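You operate a simulated robot arm through the tools that you are given. There is no shell and no other tool.

You run a simulated robot arm. Do the job below in one go: nothing can be reset, and whatever is moved stays where it is left.

## Task
Get the pusher ready and push the waiting can in.
Fine: first the pusher lever with white ball open, the slider with red knob at mid, the slider with blue knob where the yellow dome lamp lights; the other cans stay.

Only the result counts: the job must be done as asked and must still hold three seconds after the hand-in. Knocking over, shifting, dropping, spilling or breaking anything else fails it.

## Robot
A 6-joint arm with a two-finger parallel gripper, fixed in place. Base frame: the origin is at the foot of the arm, x ahead of it, y to its left, z up. Readings come in cm, rad, newtons and seconds.
Its first joint turns from -2.897 to 2.897 rad. Payload 3.91 kg.
The tool frame sits at the grasp point between the pads (the TCP): z along the fingers, y along the line on which they close. The tips reach 3 cm beyond it. The gripper opens to 11 cm. The fingers are 2 cm wide and 1 cm thick; the gripper's body (4.8 by 11.2 cm) begins 5.5 cm behind the TCP.
Orientation is that of the tool frame in the base frame, as a unit quaternion [w, x, y, z]. With the fingers straight down and closing along the base's y, the tool's x points along the base's -x, its y along +y and its z along -z.

## Interface
- The arm moves only by the tool drive_tool. Its argument "steps" is text: rows parted by semicolons, each of 6 numbers parted by spaces: the shift along the tool's x, y, z in mm, then the turn, a rotation vector about the tool's x, y, z in rad. In form: x y z ax ay az; .... A call has 1 to 20 rows; each row is the pose to reach, as a shift and turn from the pose commanded when the call began, along the tool's axes at that moment. "claw" is the opening, from 0 (shut) to 1 (fully open), set as the call begins (left out, the last holds). Rows are played at 5 a second. More than 5 cm and 0.15 rad between two rows, or a gripper value outside its range, and nothing of the call is played. A pose out of reach is approached as far as the arm can. The call stops where the force on the tool passes 50 N (or 10 N more than at its start, if that is more) or the arm is blocked; 0.2 s more then pass. Each finger travels about 15.3 cm/s and halts on what it meets, pressing with about 41 N; the grip force reading is that of the motor and also rises with nothing between the fingers. The clock runs only during rows and for 0.2 s after the last one: add rows that repeat a pose to give the fingers time. The reply holds the time, the measured pose of the TCP, the force on the tool along the base axes, the opening and the grip force, in the units named above and with some noise, with the torque about the TCP (base axes, N m) and any sound that the robot's microphone picked up.
- Cameras (640 x 400 px; columns grow to the right, rows downward): "scene" is fixed at [4.97, -64.97, 168.42]; the picture's right is [0.64, -0.77, 0.00], its down [-0.34, -0.29, -0.90] and it looks along [0.69, 0.57, -0.45] (base axes); focal length 320 px, centre (320, 200). "wrist" rides on the gripper at [7.3, 1.7, -10.3] in the tool frame; the picture's right is [-0.23, 0.97, 0.00], its down [-0.76, -0.18, -0.62] and it looks along [-0.61, -0.14, 0.78] (tool axes); focal length 222 px, centre (320, 200). There is no depth. A picture from a camera that has moved, and an enlarged one, comes with that camera's place and axes in the base frame and with its lens.
- camera(camera): a new picture of that camera. The clock stands still meanwhile.
- close_up(camera, box): a new picture of the part [left, top, right, bottom] of that camera's present view, enlarged. The clock stands still meanwhile.
- finish_job(): hands the job in; it is judged then, once.

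Places have to be worked out from the pictures, the camera data and where the tool is seen. Open the gripper and draw the arm clear of the work before you hand the job in, unless the task says otherwise.

The tools are called after "Call:" as name(argument=value, ...) on one line, values as JSON. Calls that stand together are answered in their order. drive_tool: Moves the arm, as the interface text tells. Its arguments: {"type":"object","properties":{"steps":{"type":"string"},"claw":{"type":"number"}},"required":["steps"]} The other tools are called the same way: camera (camera) takes a picture; close_up (camera, box) takes an enlarged picture of a part of a camera's view; finish_job () hands the job in.

At the start:

```text
t: 0.0
ee_pos: [53.56, 9.15, 131.09]
orientation: [0.001, 0.0, 1.0, 0.001]
ft_force: [0.6, -0.1, 0.5]
wrist_torque: [-0.01, 0.01, 0.01]
width: 11.0
gripper_force: 0.0
```

scene: 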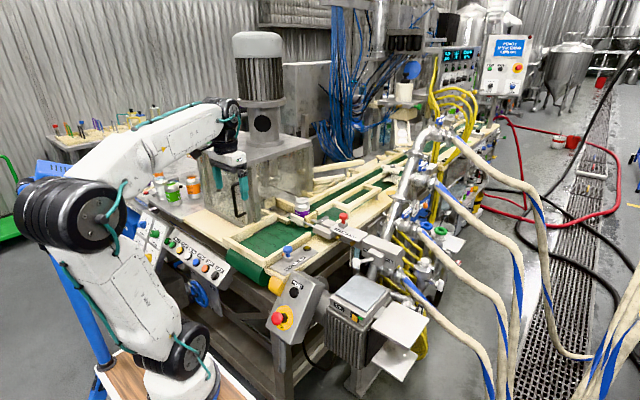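
wrist: 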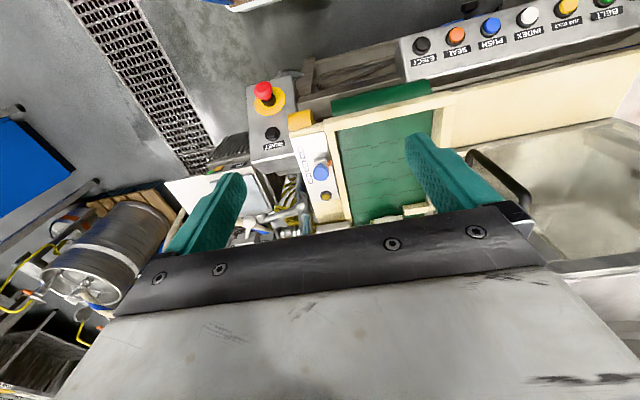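

I'll start by enlarging the work area in the scene view to find the lever, the sliders, the lamp and the cans.

Call:
close_up(camera="scene", box=[220, 180, 420, 305])

Call:
close_up(camera="scene", box=[120, 160, 280, 260])

Call:
close_up(camera="scene", box=[340, 80, 500, 180])

Call:
close_up(camera="wrist", box=[220, 60, 480, 222])

```text
3.20 times, centred on (320, 242) of scene
camera zoom: at [4.97, -64.97, 168.42], right [0.64, -0.77, 0.0], down [-0.34, -0.29, -0.9], along [0.69, 0.57, -0.45], focal length 1023 px, centre (320, 64)
```

zoom: 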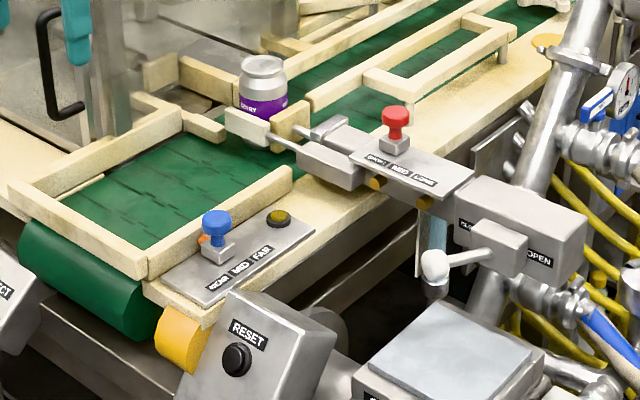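

```text
4.00 times, centred on (200, 210) of scene
camera zoom: at [4.97, -64.97, 168.42], right [0.64, -0.77, 0.0], down [-0.34, -0.29, -0.9], along [0.69, 0.57, -0.45], focal length 1278 px, centre (800, 160)
```

zoom: 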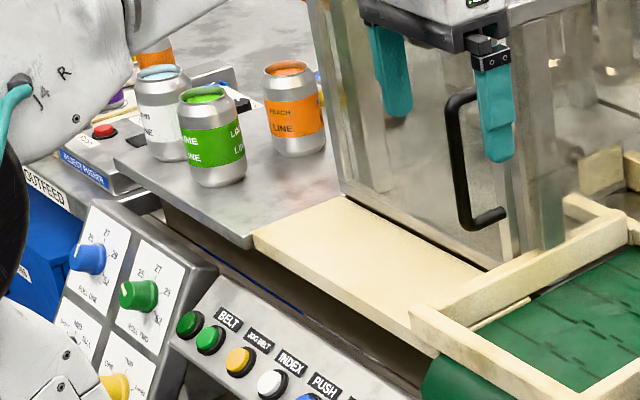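

```text
4.00 times, centred on (420, 130) of scene
camera zoom: at [4.97, -64.97, 168.42], right [0.64, -0.77, 0.0], down [-0.34, -0.29, -0.9], along [0.69, 0.57, -0.45], focal length 1278 px, centre (-80, 480)
```

zoom: 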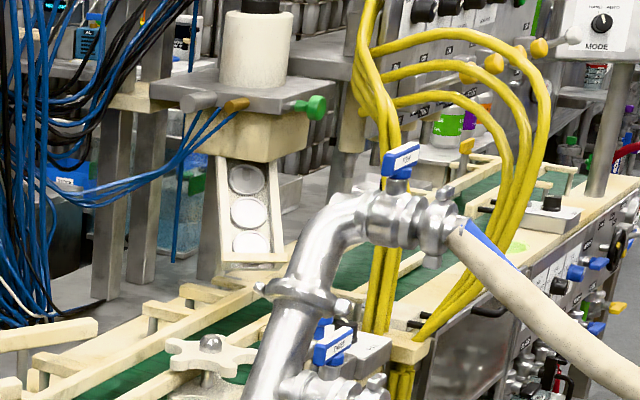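

```text
2.46 times, centred on (350, 141) of wrist
camera zoom: at [46.22, 10.86, 141.51], right [0.23, 0.97, 0.0], down [0.76, -0.18, 0.62], along [0.61, -0.14, -0.78], focal length 547 px, centre (246, 345)
```

zoom: 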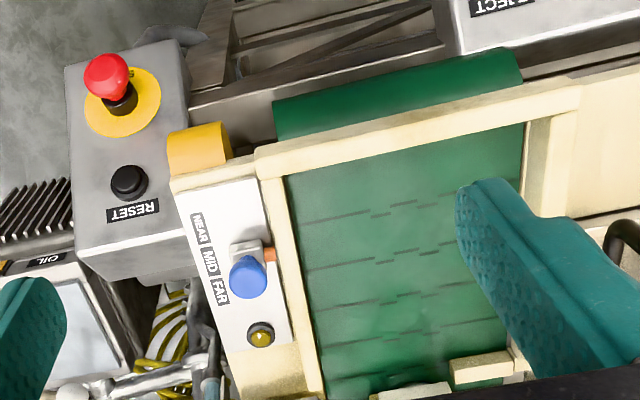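

The blue knob triangulates to about (71.5, 5.2, 100). I'll enlarge the button panel and the pusher area next.

Call:
close_up(camera="wrist", box=[390, 0, 640, 100])

Call:
close_up(camera="scene", box=[285, 190, 415, 272])

Call:
close_up(camera="scene", box=[130, 210, 330, 335])

Call:
close_up(camera="scene", box=[280, 180, 340, 218])

```text
2.56 times, centred on (515, 50) of wrist
camera zoom: at [46.22, 10.86, 141.51], right [0.23, 0.97, 0.0], down [0.76, -0.18, 0.62], along [0.61, -0.14, -0.78], focal length 569 px, centre (-179, 584)
```

zoom: 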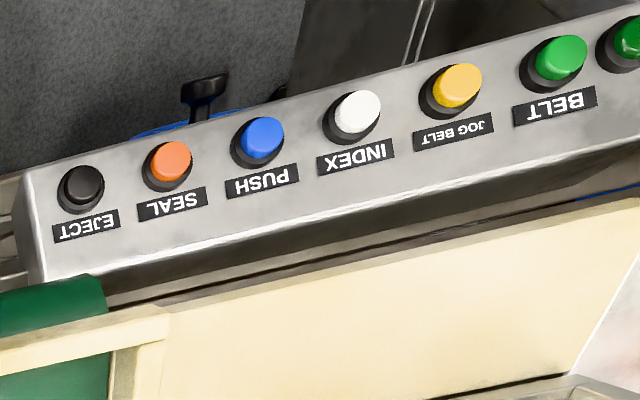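

```text
4.88 times, centred on (350, 231) of scene
camera zoom: at [4.97, -64.97, 168.42], right [0.64, -0.77, 0.0], down [-0.34, -0.29, -0.9], along [0.69, 0.57, -0.45], focal length 1559 px, centre (174, 49)
```

zoom: 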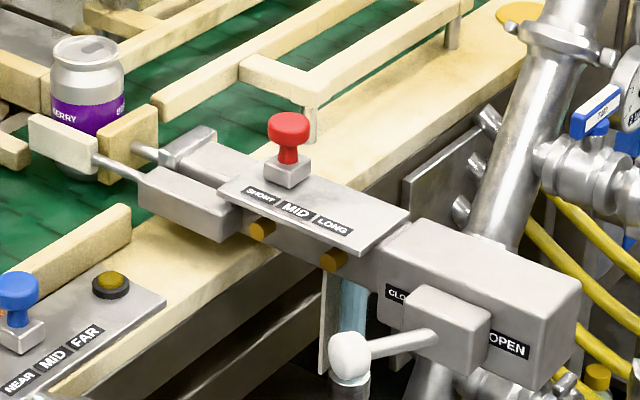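

```text
3.20 times, centred on (230, 272) of scene
camera zoom: at [4.97, -64.97, 168.42], right [0.64, -0.77, 0.0], down [-0.34, -0.29, -0.9], along [0.69, 0.57, -0.45], focal length 1023 px, centre (608, -32)
```

zoom: 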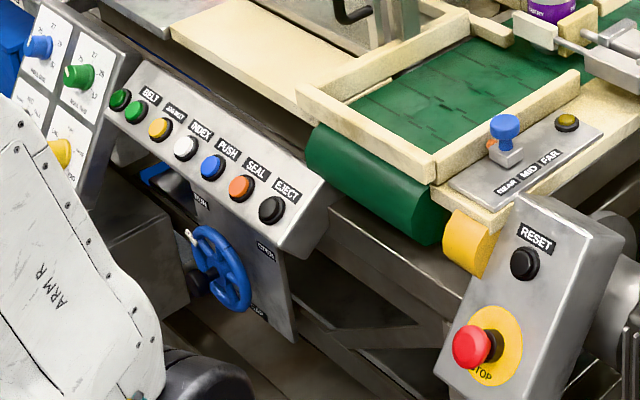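

```text
10.53 times, centred on (310, 199) of scene
camera zoom: at [4.97, -64.97, 168.42], right [0.64, -0.77, 0.0], down [-0.34, -0.29, -0.9], along [0.69, 0.57, -0.45], focal length 3364 px, centre (425, 210)
```

zoom: 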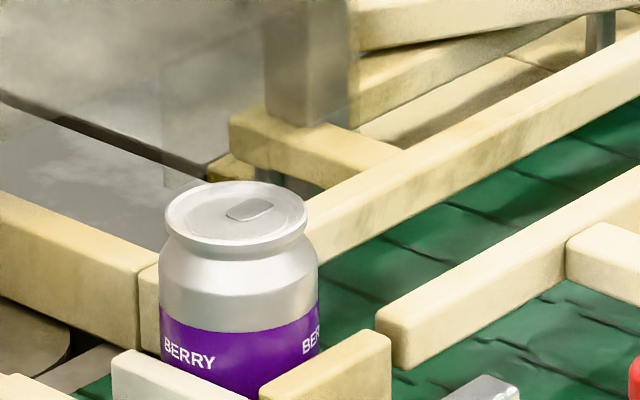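

The panel has a blue PUSH button, the red knob has SHORT/MID/LONG, and the lever sits at CLOSED. I'm moving the wrist camera over the pusher for a closer look, staying high.

Call:
drive_tool(steps="-25 -35 5 0 0 0; -50 -70 10 0 0 0; -75 -105 15 0 0 0; -100 -140 20 0 0 0; -125 -175 25 0 0 0; -150 -210 30 0 0 0; -150 -210 30 0 0 0", claw=1)

Call:
camera(camera="wrist")

Call:
camera(camera="scene")

```text
t: 1.6
ee_pos: [68.46, -11.81, 128.25]
orientation: [0.0, -0.001, 1.0, 0.0]
ft_force: [-0.5, -0.7, 0.7]
wrist_torque: [-0.07, 0.0, 0.01]
width: 11.02
gripper_force: 0.0
```

```text
taken
camera wrist: at [61.19, -10.25, 138.51], right [0.23, 0.97, 0.0], down [0.76, -0.18, 0.63], along [0.61, -0.14, -0.78], focal length 222 px, centre (320, 200)
```

wrist: 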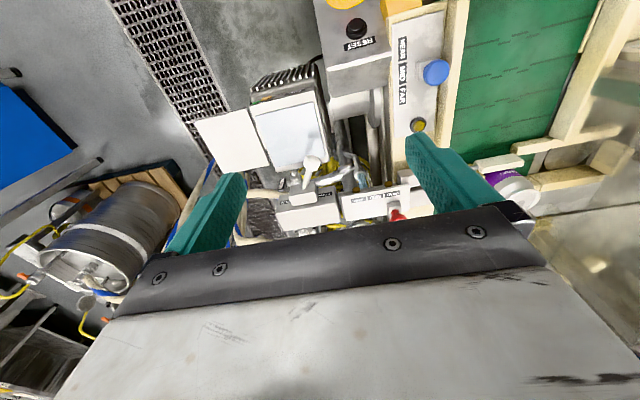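

```text
taken
```

scene: 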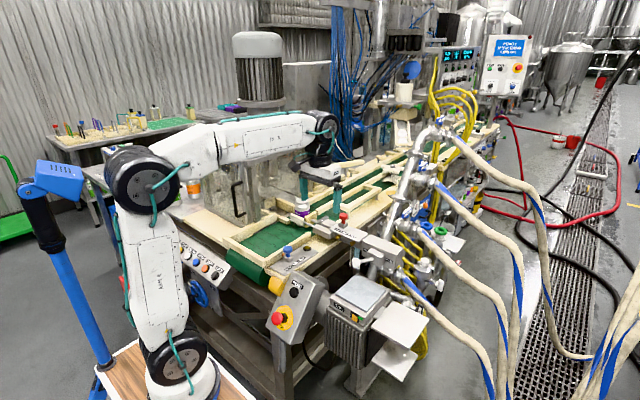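

The gripper hides part of the view, but the lever is visible. I'll zoom in on the lever, the red knob and the blue slider.

Call:
close_up(camera="wrist", box=[240, 120, 420, 232])

Call:
close_up(camera="wrist", box=[370, 20, 490, 140])

```text
3.56 times, centred on (330, 176) of wrist
camera zoom: at [61.19, -10.25, 138.51], right [0.23, 0.97, 0.0], down [0.76, -0.18, 0.63], along [0.61, -0.14, -0.78], focal length 790 px, centre (284, 285)
```

zoom: 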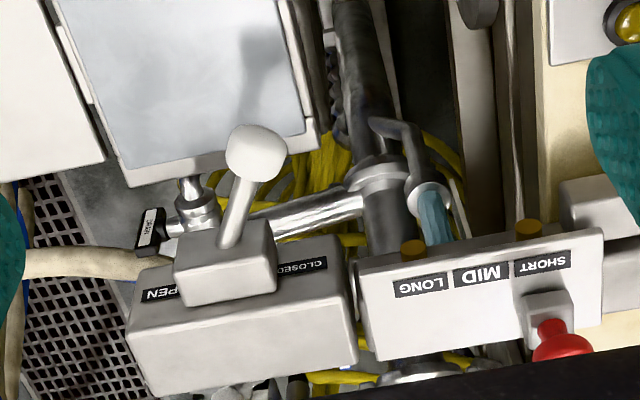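

```text
3.33 times, centred on (430, 80) of wrist
camera zoom: at [61.19, -10.25, 138.51], right [0.23, 0.97, 0.0], down [0.76, -0.18, 0.63], along [0.61, -0.14, -0.78], focal length 740 px, centre (-47, 600)
```

zoom: 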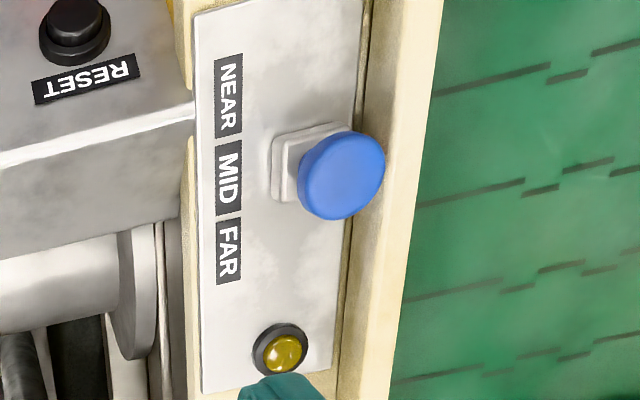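

The ball is at about (83.3, -16.9, 97.3), and the lever arm lies flat, tilted toward CLOSED. The red knob is at about (97, -1, 104) on SHORT. I'm backing off and tilting the hand forward to check clearances around the pusher, the pipes and the can.

Call:
drive_tool(steps="20 0 0 0 -0.12 0; 40 10 0 0 -0.24 0; 60 20 0 0 -0.36 0; 80 30 0 0 -0.48 0; 100 40 0 0 -0.6 0; 100 50 0 0 -0.7 0; 100 50 0 0 -0.7 0", claw=1)

Call:
camera(camera="wrist")

Call:
close_up(camera="wrist", box=[230, 60, 470, 210])

```text
t: 3.2
ee_pos: [58.52, -6.69, 128.25]
orientation: [0.345, 0.0, 0.939, 0.001]
ft_force: [0.6, 0.2, 0.2]
wrist_torque: [-0.01, 0.03, 0.01]
width: 10.99
gripper_force: 0.1
```

```text
taken
camera wrist: at [46.27, -4.92, 131.41], right [0.17, 0.97, 0.15], down [0.18, -0.18, 0.97], along [0.97, -0.14, -0.2], focal length 222 px, centre (320, 200)
```

wrist: 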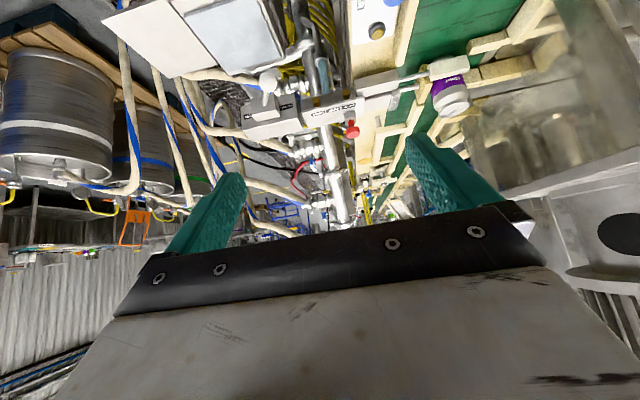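

```text
2.67 times, centred on (350, 135) of wrist
camera zoom: at [46.27, -4.92, 131.41], right [0.17, 0.97, 0.15], down [0.18, -0.18, 0.97], along [0.97, -0.14, -0.2], focal length 592 px, centre (240, 373)
```

zoom: 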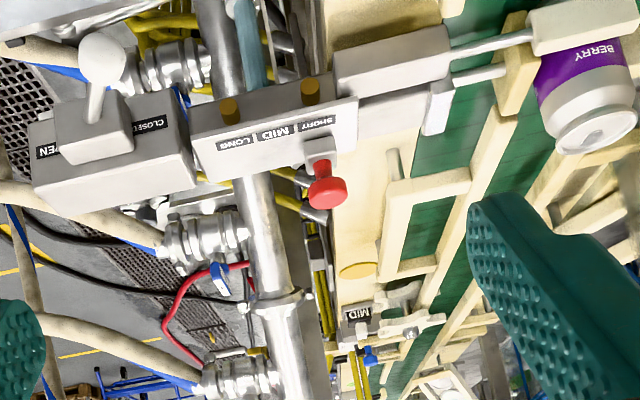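

The pipes stand well beyond the pusher, at x of about 124, so they are clear. The red knob top is at about (96.3, -1.7, 105.8). I'm returning the hand to vertical and closing the fingers so I can push the ball.

Call:
drive_tool(steps="0 0 0 0 0.14 0; 0 0 0 0 0.28 0; 0 0 0 0 0.42 0; 0 0 0 0 0.56 0; 0 0 0 0 0.7 0; 0 0 0 0 0.7 0", claw=0)

```text
t: 4.6
ee_pos: [58.53, -6.87, 128.21]
orientation: [0.0, 0.0, 1.0, 0.0]
ft_force: [0.2, -0.1, -0.2]
wrist_torque: [-0.02, 0.0, -0.01]
width: 0.01
gripper_force: 37.9
```

The hand is vertical again. I'm moving to above and beside the ball on its +y side, at about (83, -11, 108), and then checking with pictures.

Call:
drive_tool(steps="-35 -6 29 0 0 0; -70 -12 58 0 0 0; -105 -18 87 0 0 0; -140 -24 116 0 0 0; -175 -30 145 0 0 0; -210 -36 174 0 0 0; -245 -41 202 0 0 0; -245 -41 202 0 0 0")

Call:
close_up(camera="scene", box=[260, 160, 420, 285])

Call:
camera(camera="wrist")

```text
t: 6.4
ee_pos: [83.1, -10.76, 107.93]
orientation: [0.001, 0.0, 1.0, -0.001]
ft_force: [-0.6, -0.3, 1.2]
wrist_torque: [0.04, -0.02, 0.0]
width: 0.0
gripper_force: 37.3
```

```text
3.20 times, centred on (340, 222) of scene
camera zoom: at [4.97, -64.97, 168.42], right [0.64, -0.77, 0.0], down [-0.34, -0.29, -0.9], along [0.69, 0.57, -0.45], focal length 1023 px, centre (256, 128)
```

zoom: 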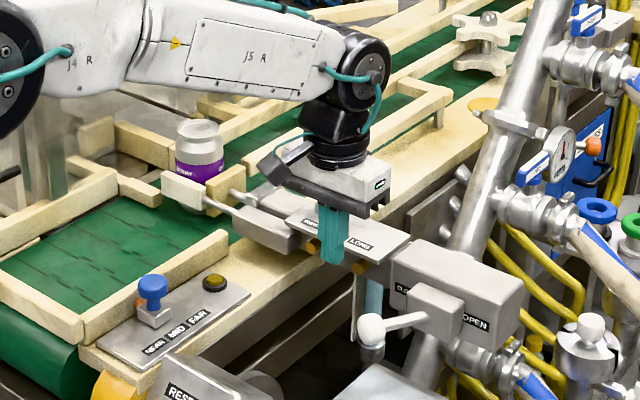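

```text
taken
camera wrist: at [75.73, -9.08, 118.23], right [0.23, 0.97, 0.0], down [0.76, -0.18, 0.63], along [0.61, -0.14, -0.78], focal length 222 px, centre (320, 200)
```

wrist: 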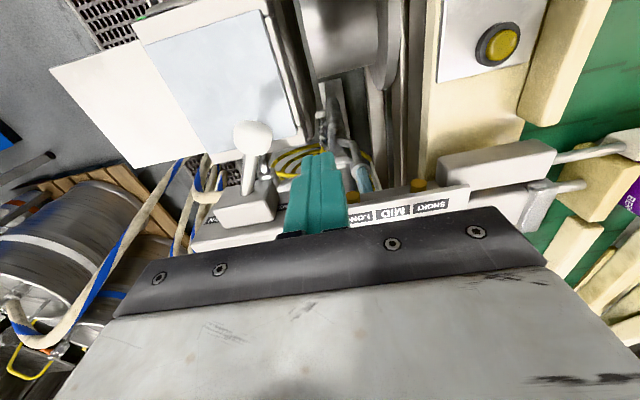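

The ball is confirmed at about (82.7, -17.2). Before lowering I'm checking what lies under the fingertips.

Call:
close_up(camera="wrist", box=[210, 60, 430, 230])

Call:
close_up(camera="scene", box=[320, 230, 400, 290])

```text
2.35 times, centred on (320, 145) of wrist
camera zoom: at [75.73, -9.08, 118.23], right [0.23, 0.97, 0.0], down [0.76, -0.18, 0.63], along [0.61, -0.14, -0.78], focal length 523 px, centre (320, 329)
```

zoom: 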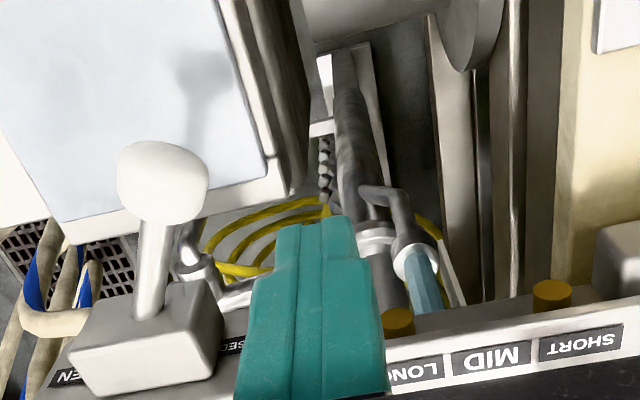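

```text
6.67 times, centred on (360, 260) of scene
camera zoom: at [4.97, -64.97, 168.42], right [0.64, -0.77, 0.0], down [-0.34, -0.29, -0.9], along [0.69, 0.57, -0.45], focal length 2130 px, centre (53, -200)
```

zoom: 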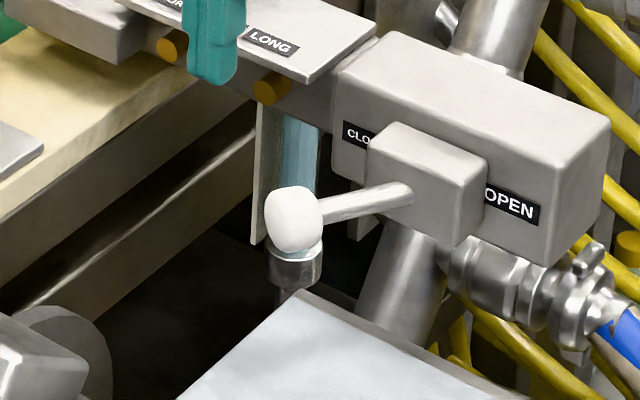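

The pipework below sits much deeper, so the way down is clear. I'm lowering to TCP z of about 98.3, with the tips at about 95.3.

Call:
drive_tool(steps="0 0 25 0 0 0; 0 0 50 0 0 0; 0 0 75 0 0 0; 0 0 96 0 0 0; 0 0 96 0 0 0")

Call:
close_up(camera="scene", box=[320, 230, 400, 290])

Call:
close_up(camera="wrist", box=[210, 60, 430, 230])

```text
t: 7.6
ee_pos: [83.11, -10.99, 98.35]
orientation: [0.001, 0.0, 1.0, 0.001]
ft_force: [-0.3, 0.3, -0.2]
wrist_torque: [-0.02, 0.04, -0.01]
width: 0.0
gripper_force: 38.0
```

```text
6.67 times, centred on (360, 260) of scene
camera zoom: at [4.97, -64.97, 168.42], right [0.64, -0.77, 0.0], down [-0.34, -0.29, -0.9], along [0.69, 0.57, -0.45], focal length 2130 px, centre (53, -200)
```

zoom: 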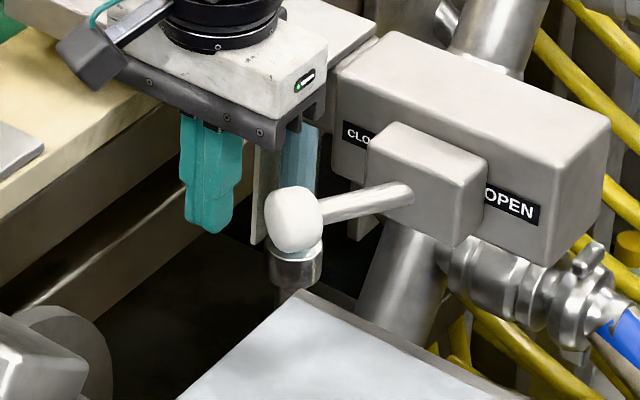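

```text
2.35 times, centred on (320, 145) of wrist
camera zoom: at [75.72, -9.27, 108.71], right [0.23, 0.97, 0.0], down [0.76, -0.18, 0.62], along [0.61, -0.14, -0.78], focal length 523 px, centre (320, 329)
```

zoom: 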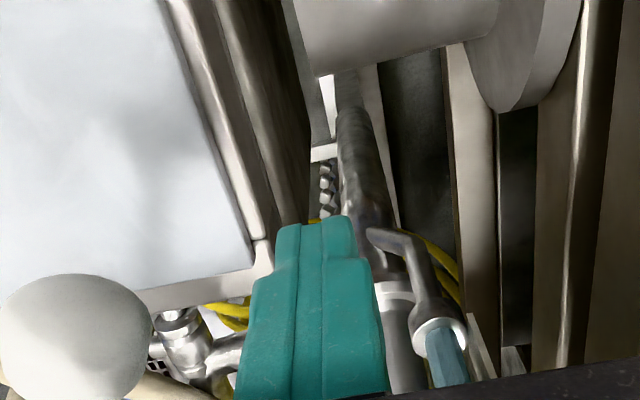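

The fingers are beside the ball at matching height. I'm pushing it in -y in small steps toward OPEN and will watch for the force stop.

Call:
drive_tool(steps="0 -10 0 0 0 0; 0 -20 0 0 0 0; 0 -30 0 0 0 0; 0 -40 0 0 0 0; 0 -50 0 0 0 0; 0 -60 0 0 0 0; 0 -70 0 0 0 0; 0 -80 0 0 0 0; 0 -80 0 0 0 0")

Call:
close_up(camera="scene", box=[320, 230, 400, 290])

Call:
close_up(camera="wrist", box=[210, 60, 430, 230])

```text
t: 9.6
ee_pos: [83.17, -18.92, 98.56]
orientation: [0.001, 0.0, 1.0, 0.0]
ft_force: [1.0, 0.1, 0.4]
wrist_torque: [0.01, 0.04, -0.06]
width: 0.0
gripper_force: 37.6
```

```text
6.67 times, centred on (360, 260) of scene
camera zoom: at [4.97, -64.97, 168.42], right [0.64, -0.77, 0.0], down [-0.34, -0.29, -0.9], along [0.69, 0.57, -0.45], focal length 2130 px, centre (53, -200)
```

zoom: 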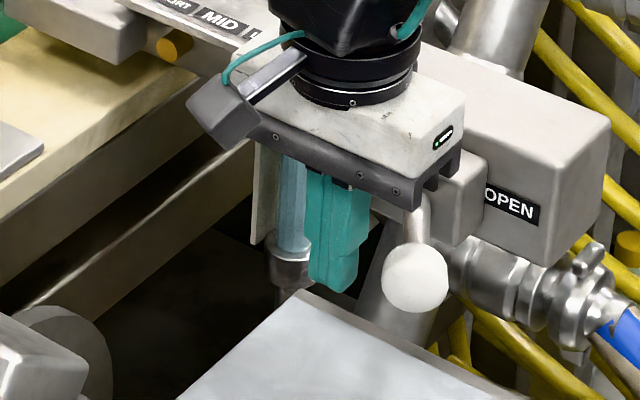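

```text
2.35 times, centred on (320, 145) of wrist
camera zoom: at [75.84, -17.26, 108.76], right [0.23, 0.97, 0.0], down [0.76, -0.18, 0.62], along [0.61, -0.14, -0.78], focal length 523 px, centre (320, 329)
```

zoom: 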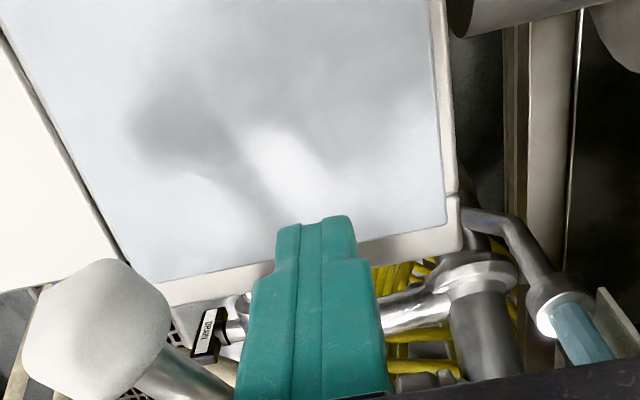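

The ball has snapped ahead of the fingers to about y = -25.4, toward OPEN. I'm following a little further to check that it rests at its end stop.

Call:
drive_tool(steps="0 -10 0 0 0 0; 0 -20 0 0 0 0; 0 -27 0 0 0 0; 0 -32 0 0 0 0; 0 -36 0 0 0 0; 0 -40 0 0 0 0; 0 -44 0 0 0 0")

Call:
close_up(camera="scene", box=[320, 230, 400, 290])

Call:
close_up(camera="wrist", box=[210, 60, 430, 230])

```text
t: 10.6
ee_pos: [83.17, -21.19, 98.46]
orientation: [0.0, -0.002, 1.0, 0.004]
ft_force: [-5.2, 48.2, 7.2]
wrist_torque: [-0.39, -0.1, 0.45]
width: 0.0
gripper_force: 38.0
stopped in row 4: the force on the tool passed its limit at 57 N (the readings are from after the stop); the commanded pose is now the measured one
```

```text
6.67 times, centred on (360, 260) of scene
camera zoom: at [4.97, -64.97, 168.42], right [0.64, -0.77, 0.0], down [-0.34, -0.29, -0.9], along [0.69, 0.57, -0.45], focal length 2130 px, centre (53, -200)
```

zoom: 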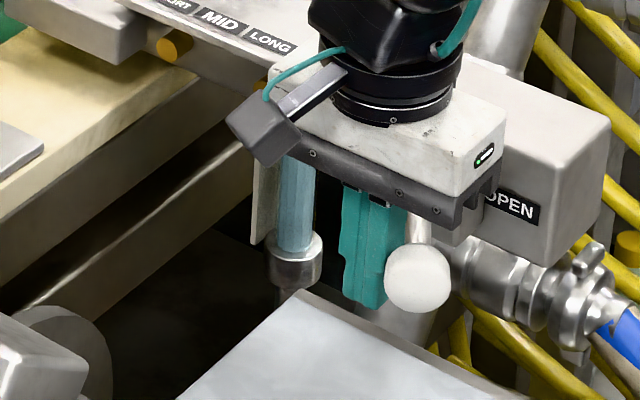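

```text
2.35 times, centred on (320, 145) of wrist
camera zoom: at [75.84, -19.57, 108.83], right [0.22, 0.97, 0.01], down [0.76, -0.18, 0.62], along [0.61, -0.13, -0.78], focal length 523 px, centre (320, 329)
```

zoom: 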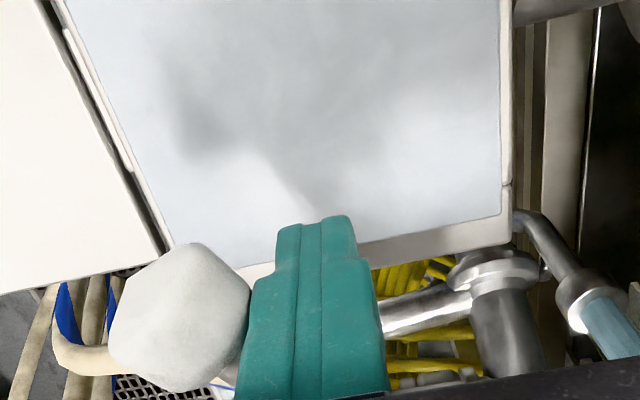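

There is a firm stop at 57 N with the ball unmoved, so the lever is at its OPEN stop. I'm backing off, rising clear, and starting to tilt the hand so the red knob comes within easy reach.

Call:
drive_tool(steps="0 15 0 0 0 0; 0 30 0 0 0 0; 0 40 -30 0 0 0; 0 50 -70 0 0 0; 20 60 -110 0 0 0; 40 80 -150 0 0 0; 60 110 -180 0 0 0; 60 150 -200 0 0 0; 60 180 -210 0 0 0; 60 180 -210 0 0 0", claw=0)

Call:
camera(camera="wrist")

Call:
close_up(camera="scene", box=[290, 190, 410, 290])

```text
t: 12.8
ee_pos: [77.34, -3.9, 119.66]
orientation: [-0.001, 0.001, 1.0, 0.002]
ft_force: [0.8, -0.5, 0.0]
wrist_torque: [0.01, 0.0, 0.01]
width: 0.01
gripper_force: 37.9
```

```text
taken
camera wrist: at [69.92, -2.33, 130.09], right [0.23, 0.97, 0.01], down [0.76, -0.18, 0.62], along [0.61, -0.14, -0.78], focal length 222 px, centre (320, 200)
```

wrist: 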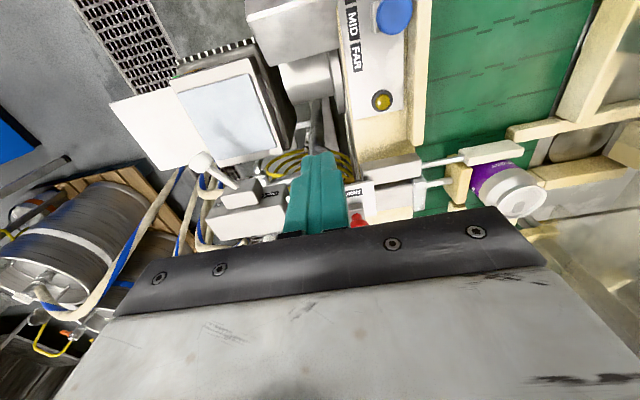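

```text
4.00 times, centred on (350, 240) of scene
camera zoom: at [4.97, -64.97, 168.42], right [0.64, -0.77, 0.0], down [-0.34, -0.29, -0.9], along [0.69, 0.57, -0.45], focal length 1278 px, centre (200, 40)
```

zoom: 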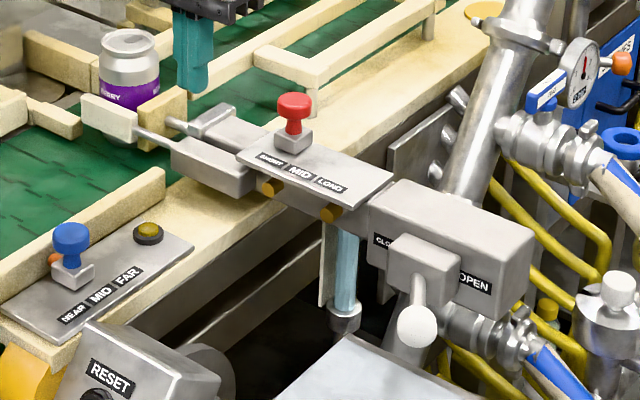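

The lever is holding at OPEN. I'm opening the gripper to about 7 cm, tilting it 0.35 rad forward and moving to a pre-grasp about 10 cm above the red knob.

Call:
drive_tool(steps="-32 5 10 0 -0.07 0; -64 10 20 0 -0.14 0; -96 15 30 0 -0.21 0; -128 20 40 0 -0.28 0; -156 22 48 0 -0.35 0; -156 22 48 0 -0.35 0", claw=0.64)

Call:
camera(camera="wrist")

Call:
close_up(camera="scene", box=[290, 180, 410, 280])

```text
t: 14.2
ee_pos: [92.77, -1.67, 114.92]
orientation: [0.175, 0.0, 0.985, 0.004]
ft_force: [0.5, -0.1, -0.3]
wrist_torque: [0.02, 0.03, -0.03]
width: 7.02
gripper_force: 0.0
```

```text
taken
camera wrist: at [82.33, -0.02, 122.13], right [0.21, 0.97, 0.08], down [0.5, -0.18, 0.85], along [0.84, -0.14, -0.53], focal length 222 px, centre (320, 200)
```

wrist: 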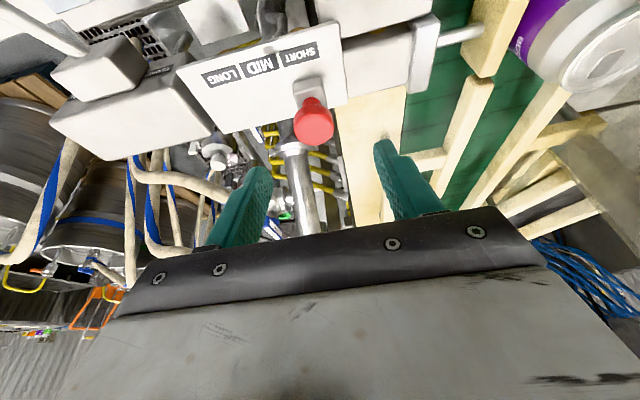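

```text
4.00 times, centred on (350, 230) of scene
camera zoom: at [4.97, -64.97, 168.42], right [0.64, -0.77, 0.0], down [-0.34, -0.29, -0.9], along [0.69, 0.57, -0.45], focal length 1278 px, centre (200, 80)
```

zoom: 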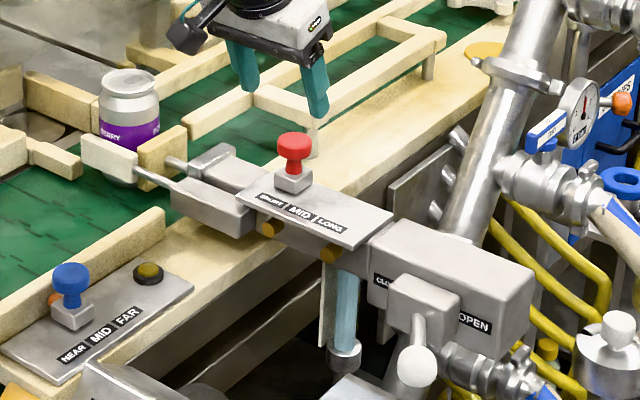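

From this view the knob is at about (95.8, -2.15, 105.5). I'm shifting 5 mm in -y and descending along the tool axis to straddle it, with the fingers still open.

Call:
drive_tool(steps="2 -5 30 0 0 0; 3 -5 60 0 0 0; 3.6 -5 80 0 0 0; 3.6 -5 98 0 0 0; 3.6 -5 98 0 0 0")

Call:
camera(camera="wrist")

Call:
close_up(camera="scene", box=[290, 180, 410, 280])

```text
t: 15.4
ee_pos: [95.86, -2.01, 105.42]
orientation: [0.175, 0.0, 0.985, 0.004]
ft_force: [-0.9, 1.3, 4.0]
wrist_torque: [-0.08, 0.02, -0.1]
width: 7.01
gripper_force: 0.1
```

```text
taken
camera wrist: at [85.37, -0.38, 112.61], right [0.21, 0.97, 0.08], down [0.5, -0.18, 0.85], along [0.84, -0.14, -0.53], focal length 222 px, centre (320, 200)
```

wrist: 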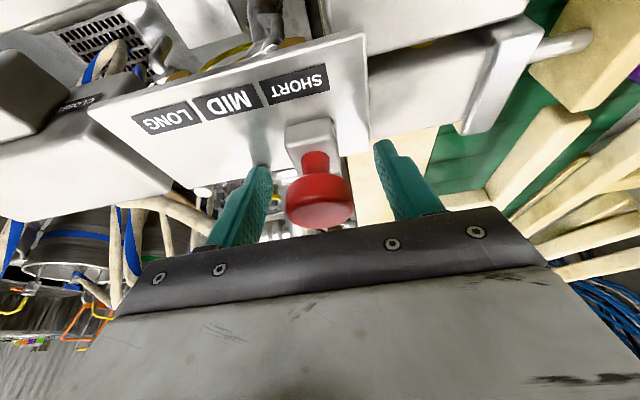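

```text
4.00 times, centred on (350, 230) of scene
camera zoom: at [4.97, -64.97, 168.42], right [0.64, -0.77, 0.0], down [-0.34, -0.29, -0.9], along [0.69, 0.57, -0.45], focal length 1278 px, centre (200, 80)
```

zoom: 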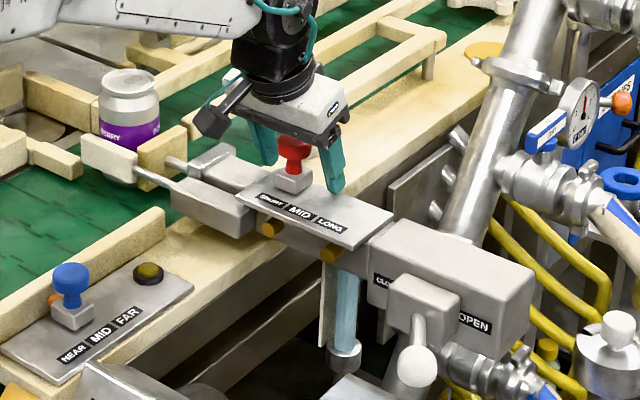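

The fingers straddle the knob, but its axis looks about 1 cm further out, at x of about 97. I'm nudging outward and checking the force.

Call:
drive_tool(steps="-5 -2 0 0 0 0; -10 -3 0 0 0 0; -10 -3 0 0 0 0")

Call:
close_up(camera="wrist", box=[180, 60, 460, 240])

```text
t: 16.2
ee_pos: [96.88, -2.28, 105.61]
orientation: [0.173, 0.0, 0.985, 0.003]
ft_force: [0.1, -0.2, -0.6]
wrist_torque: [-0.02, 0.05, -0.03]
width: 7.08
gripper_force: 0.1
```

```text
2.22 times, centred on (320, 150) of wrist
camera zoom: at [86.36, -0.68, 112.91], right [0.21, 0.97, 0.08], down [0.5, -0.18, 0.85], along [0.84, -0.14, -0.53], focal length 494 px, centre (320, 311)
```

zoom: 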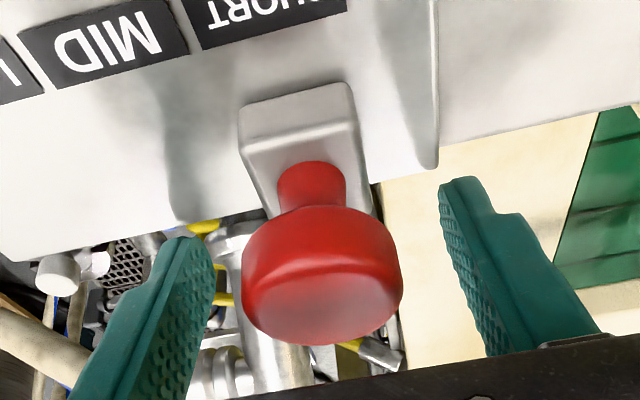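

The force reads clear and the knob is centred between the pads. I'm closing on it.

Call:
drive_tool(steps="0 0 0 0 0 0; 0 0 0 0 0 0; 0 0 0 0 0 0; 0 0 0 0 0 0", claw=0.2)

Call:
close_up(camera="wrist", box=[130, 30, 450, 240])

```text
t: 17.2
ee_pos: [96.85, -2.4, 105.73]
orientation: [0.173, 0.0, 0.985, 0.003]
ft_force: [1.5, 1.5, 0.4]
wrist_torque: [-0.04, 0.08, 0.02]
width: 3.18
gripper_force: 45.1
```

```text
1.90 times, centred on (290, 135) of wrist
camera zoom: at [86.37, -0.66, 112.91], right [0.21, 0.97, 0.08], down [0.5, -0.18, 0.85], along [0.84, -0.14, -0.53], focal length 423 px, centre (377, 324)
```

zoom: 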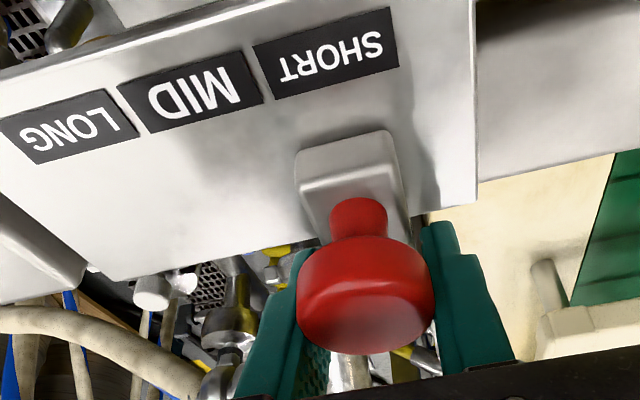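

The knob is gripped (3.18 cm) and lines up with SHORT at y of about -2.4. MID works out to about y = -6.5, so I'm sliding 41 mm in -y.

Call:
drive_tool(steps="0 -6 0 0 0 0; 0 -12 0 0 0 0; 0 -18 0 0 0 0; 0 -24 0 0 0 0; 0 -30 0 0 0 0; 0 -36 0 0 0 0; 0 -41 0 0 0 0; 0 -41 0 0 0 0")

Call:
close_up(camera="wrist", box=[180, 30, 500, 240])

Call:
close_up(camera="scene", box=[290, 180, 410, 280])

```text
t: 19.0
ee_pos: [96.81, -6.41, 105.57]
orientation: [0.175, 0.001, 0.985, 0.003]
ft_force: [13.5, -0.1, 9.6]
wrist_torque: [0.04, -0.16, 0.06]
width: 3.19
gripper_force: 44.9
```

```text
1.90 times, centred on (340, 135) of wrist
camera zoom: at [86.36, -4.84, 112.91], right [0.21, 0.97, 0.08], down [0.5, -0.18, 0.85], along [0.84, -0.14, -0.53], focal length 423 px, centre (282, 324)
```

zoom: 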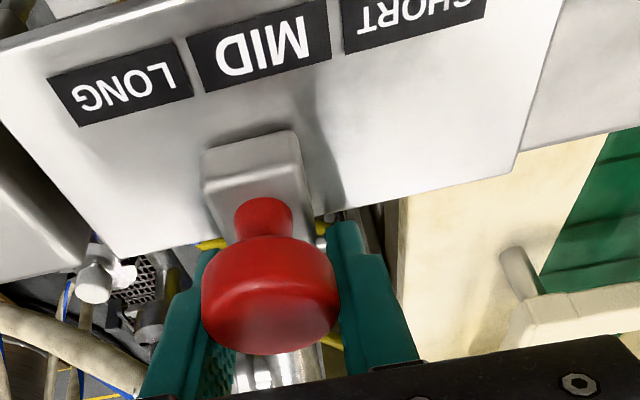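

```text
4.00 times, centred on (350, 230) of scene
camera zoom: at [4.97, -64.97, 168.42], right [0.64, -0.77, 0.0], down [-0.34, -0.29, -0.9], along [0.69, 0.57, -0.45], focal length 1278 px, centre (200, 80)
```

zoom: 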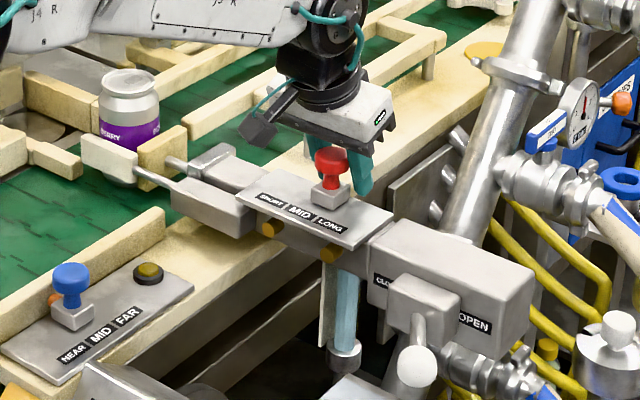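

Comparing both views puts the plate at z of about 102 and the label pitch at about 3.5 cm, so I overshot MID by roughly 6 mm. I'm sliding back and then re-measuring.

Call:
drive_tool(steps="0 3 0 0 0 0; 0 6 0 0 0 0; 0 6 0 0 0 0; 0 6 0 0 0 0")

Call:
close_up(camera="wrist", box=[180, 30, 500, 240])

Call:
close_up(camera="scene", box=[320, 200, 380, 250])

```text
t: 20.0
ee_pos: [96.69, -5.85, 105.62]
orientation: [0.174, 0.0, 0.985, 0.004]
ft_force: [17.5, 0.1, 12.9]
wrist_torque: [-0.01, 0.36, -0.09]
width: 3.19
gripper_force: 45.3
```

```text
1.90 times, centred on (340, 135) of wrist
camera zoom: at [86.36, -4.22, 112.91], right [0.21, 0.97, 0.08], down [0.5, -0.18, 0.85], along [0.84, -0.14, -0.53], focal length 423 px, centre (282, 324)
```

zoom: 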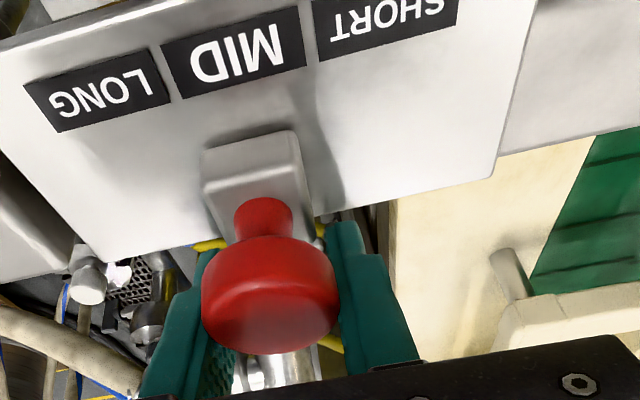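

```text
8.00 times, centred on (350, 225) of scene
camera zoom: at [4.97, -64.97, 168.42], right [0.64, -0.77, 0.0], down [-0.34, -0.29, -0.9], along [0.69, 0.57, -0.45], focal length 2556 px, centre (80, 0)
```

zoom: 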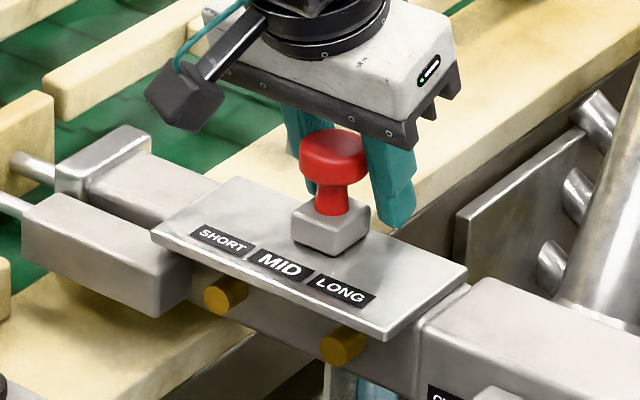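

The block now sits opposite MID within about 1–2 mm. I'm nudging it 1 mm back and then opening the fingers.

Call:
drive_tool(steps="0 1 0 0 0 0; 0 1 0 0 0 0")

Call:
drive_tool(steps="0 0 0 0 0 0; 0 0 0 0 0 0; 0 0 0 0 0 0", claw=0.6)

Call:
drive_tool(steps="0 0 -30 0 0 0; 0 0 -70 0 0 0; 0 0 -110 0 0 0; 0 0 -140 0 0 0; 0 0 -140 0 0 0")

Call:
camera(camera="wrist")

Call:
close_up(camera="scene", box=[320, 200, 380, 250])

```text
t: 20.6
ee_pos: [96.75, -5.69, 105.73]
orientation: [0.174, 0.0, 0.985, 0.004]
ft_force: [23.6, 0.9, 10.6]
wrist_torque: [0.01, -0.07, -0.09]
width: 3.17
gripper_force: 45.0
```

```text
t: 21.4
ee_pos: [96.81, -5.8, 105.6]
orientation: [0.174, 0.0, 0.985, 0.004]
ft_force: [-0.2, 0.2, -0.7]
wrist_torque: [-0.01, 0.02, -0.02]
width: 6.64
gripper_force: 0.1
```

```text
t: 22.6
ee_pos: [92.0, -5.97, 118.85]
orientation: [0.174, 0.0, 0.985, 0.004]
ft_force: [-0.2, 0.0, 0.2]
wrist_torque: [-0.02, 0.01, 0.02]
width: 6.6
gripper_force: 0.2
```

```text
taken
camera wrist: at [81.49, -4.21, 126.13], right [0.21, 0.97, 0.08], down [0.5, -0.18, 0.85], along [0.84, -0.14, -0.53], focal length 222 px, centre (320, 200)
```

wrist: 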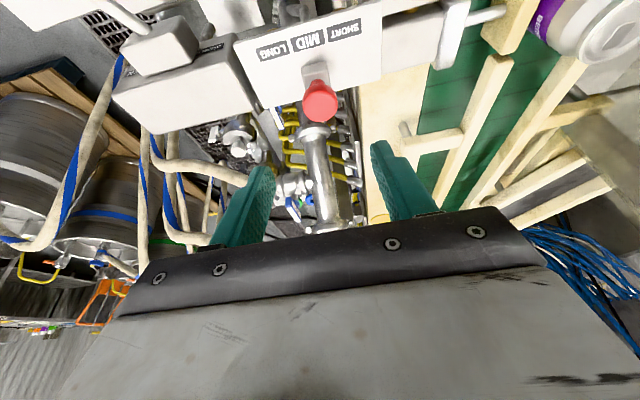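

```text
8.00 times, centred on (350, 225) of scene
camera zoom: at [4.97, -64.97, 168.42], right [0.64, -0.77, 0.0], down [-0.34, -0.29, -0.9], along [0.69, 0.57, -0.45], focal length 2556 px, centre (80, 0)
```

zoom: 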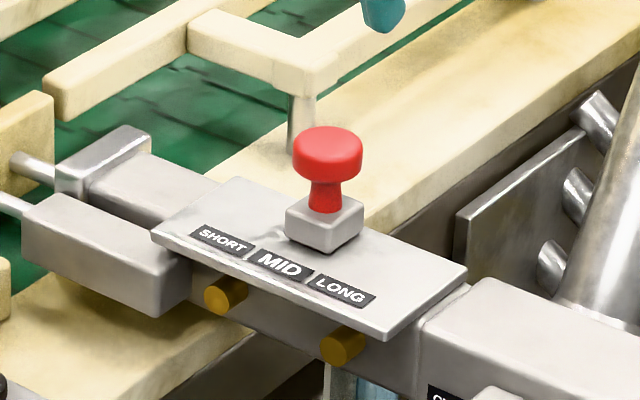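

The red slider sits at MID. I'm moving to above the blue knob at about (71.5, 5.2, 118) and untilting on the way.

Call:
drive_tool(steps="33 19 -11 0 0.06 0; 66 38 -22 0 0.12 0; 99 57 -32 0 0.18 0; 132 76 -42 0 0.24 0; 165 95 -53 0 0.3 0; 195 112 -62 0 0.35 0; 195 112 -62 0 0.35 0", claw=0.6)

Call:
drive_tool(steps="0 0 0 0 0 -0.14; 0 0 0 0 0 -0.28; 0 0 0 0 0 -0.42; 0 0 0 0 0 -0.56; 0 0 0 0 0 -0.7; 0 0 0 0 0 -0.84; 0 0 0 0 0 -0.98; 0 0 0 0 0 -1.12; 0 0 0 0 0 -1.26; 0 0 0 0 0 -1.4; 0 0 0 0 0 -1.5; 0 0 0 0 0 -1.571; 0 0 0 0 0 -1.571")

Call:
camera(camera="wrist")

Call:
camera(camera="scene")

```text
t: 24.2
ee_pos: [71.35, 5.45, 118.09]
orientation: [-0.001, 0.001, 1.0, 0.003]
ft_force: [0.8, 0.0, 0.3]
wrist_torque: [0.02, -0.04, -0.01]
width: 6.57
gripper_force: 0.1
```

```text
t: 27.0
ee_pos: [71.42, 5.27, 118.01]
orientation: [-0.001, 0.707, -0.707, -0.002]
ft_force: [0.3, 0.9, -0.1]
wrist_torque: [-0.01, 0.02, 0.01]
width: 6.61
gripper_force: 0.0
```

```text
taken
camera wrist: at [69.7, -1.95, 128.32], right [-0.97, 0.23, 0.0], down [0.18, 0.76, 0.63], along [0.14, 0.61, -0.78], focal length 222 px, centre (320, 200)
```

wrist: 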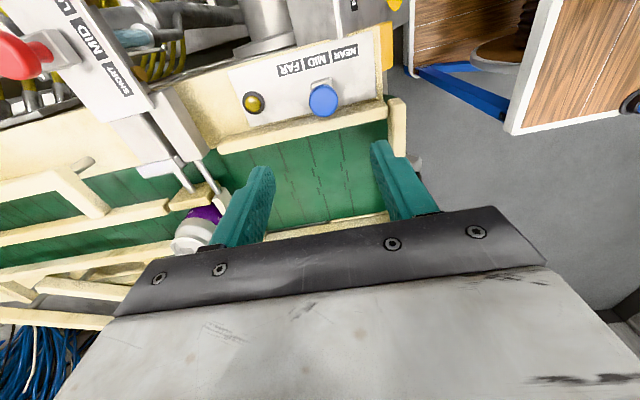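

```text
taken
```

scene: 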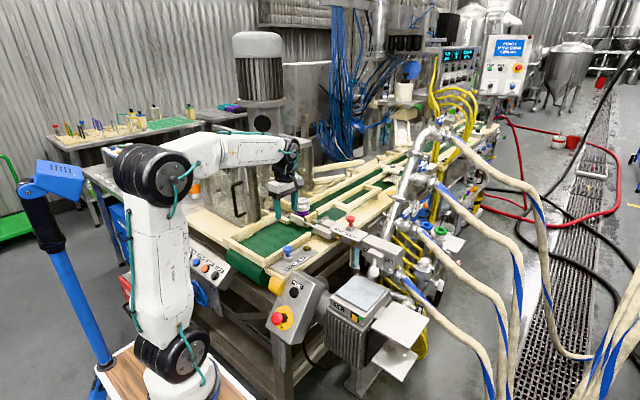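

From directly above, the knob is at about (70.9, 5.3), which is the MID position, and the lamp is dark. I'm descending in stages with the fingers straddling it along x.

Call:
drive_tool(steps="0 5 40 0 0 0; 0 5 80 0 0 0; 0 5 120 0 0 0; 0 5 150 0 0 0; 0 5 165 0 0 0; 0 5 165 0 0 0")

Call:
camera(camera="wrist")

Call:
close_up(camera="scene", box=[250, 210, 350, 290])

```text
t: 28.4
ee_pos: [70.87, 5.47, 101.42]
orientation: [0.001, -0.706, 0.708, 0.003]
ft_force: [-1.0, 0.4, -0.4]
wrist_torque: [0.02, -0.01, 0.01]
width: 6.57
gripper_force: 0.1
```

```text
taken
camera wrist: at [69.12, -1.89, 111.77], right [-0.97, 0.23, 0.0], down [0.18, 0.76, 0.63], along [0.14, 0.61, -0.78], focal length 222 px, centre (320, 200)
```

wrist: 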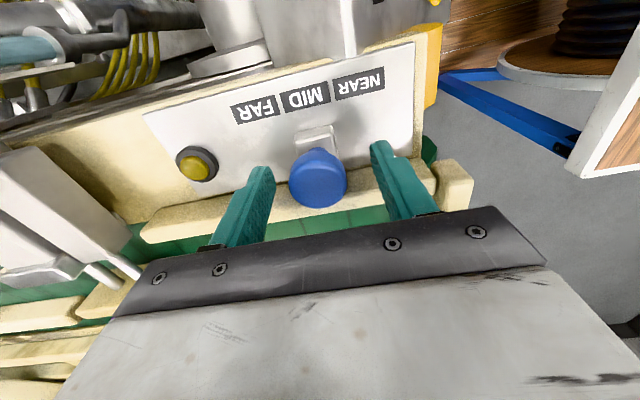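

```text
5.00 times, centred on (300, 250) of scene
camera zoom: at [4.97, -64.97, 168.42], right [0.64, -0.77, 0.0], down [-0.34, -0.29, -0.9], along [0.69, 0.57, -0.45], focal length 1598 px, centre (420, -50)
```

zoom: 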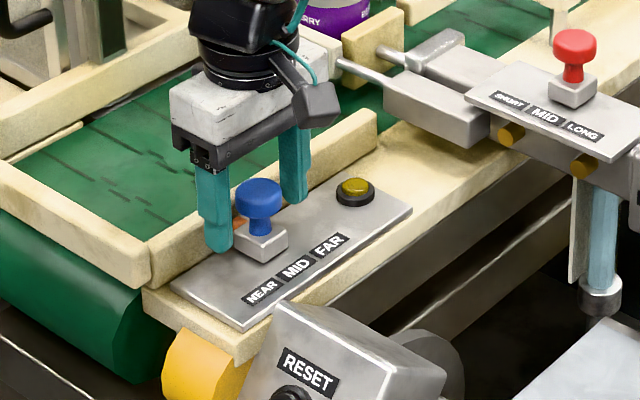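

The knob is centred between the fingers and the lamp is still dark. I'm lowering the last 19 mm and checking the force.

Call:
drive_tool(steps="-2 0 8 0 0 0; -3 0 14 0 0 0; -3 0 19 0 0 0; -3 0 19 0 0 0")

Call:
close_up(camera="scene", box=[250, 210, 350, 290])

Call:
close_up(camera="wrist", box=[160, 50, 480, 250])

```text
t: 29.4
ee_pos: [70.96, 5.71, 99.57]
orientation: [-0.002, 0.707, -0.707, -0.002]
ft_force: [0.5, -0.3, 0.0]
wrist_torque: [-0.02, 0.01, -0.04]
width: 6.61
gripper_force: 0.1
```

```text
5.00 times, centred on (300, 250) of scene
camera zoom: at [4.97, -64.97, 168.42], right [0.64, -0.77, 0.0], down [-0.34, -0.29, -0.9], along [0.69, 0.57, -0.45], focal length 1598 px, centre (420, -50)
```

zoom: 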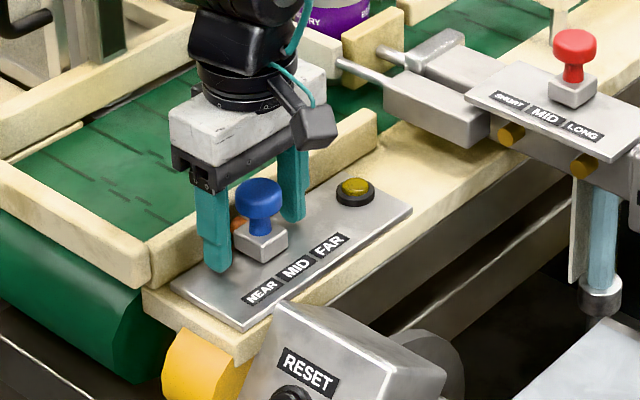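

```text
2.00 times, centred on (320, 150) of wrist
camera zoom: at [69.19, -1.57, 109.89], right [-0.97, 0.23, 0.0], down [0.18, 0.76, 0.63], along [0.14, 0.61, -0.78], focal length 444 px, centre (320, 300)
```

zoom: 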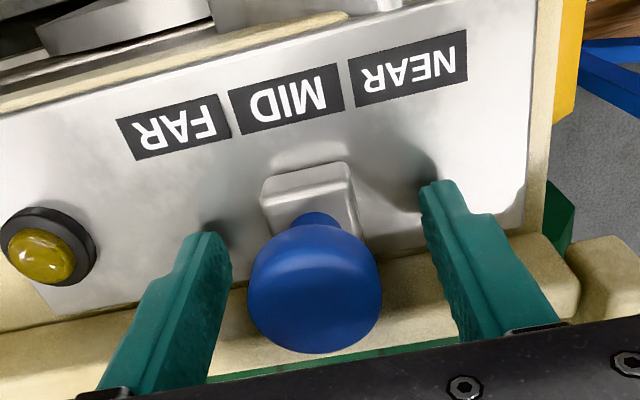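

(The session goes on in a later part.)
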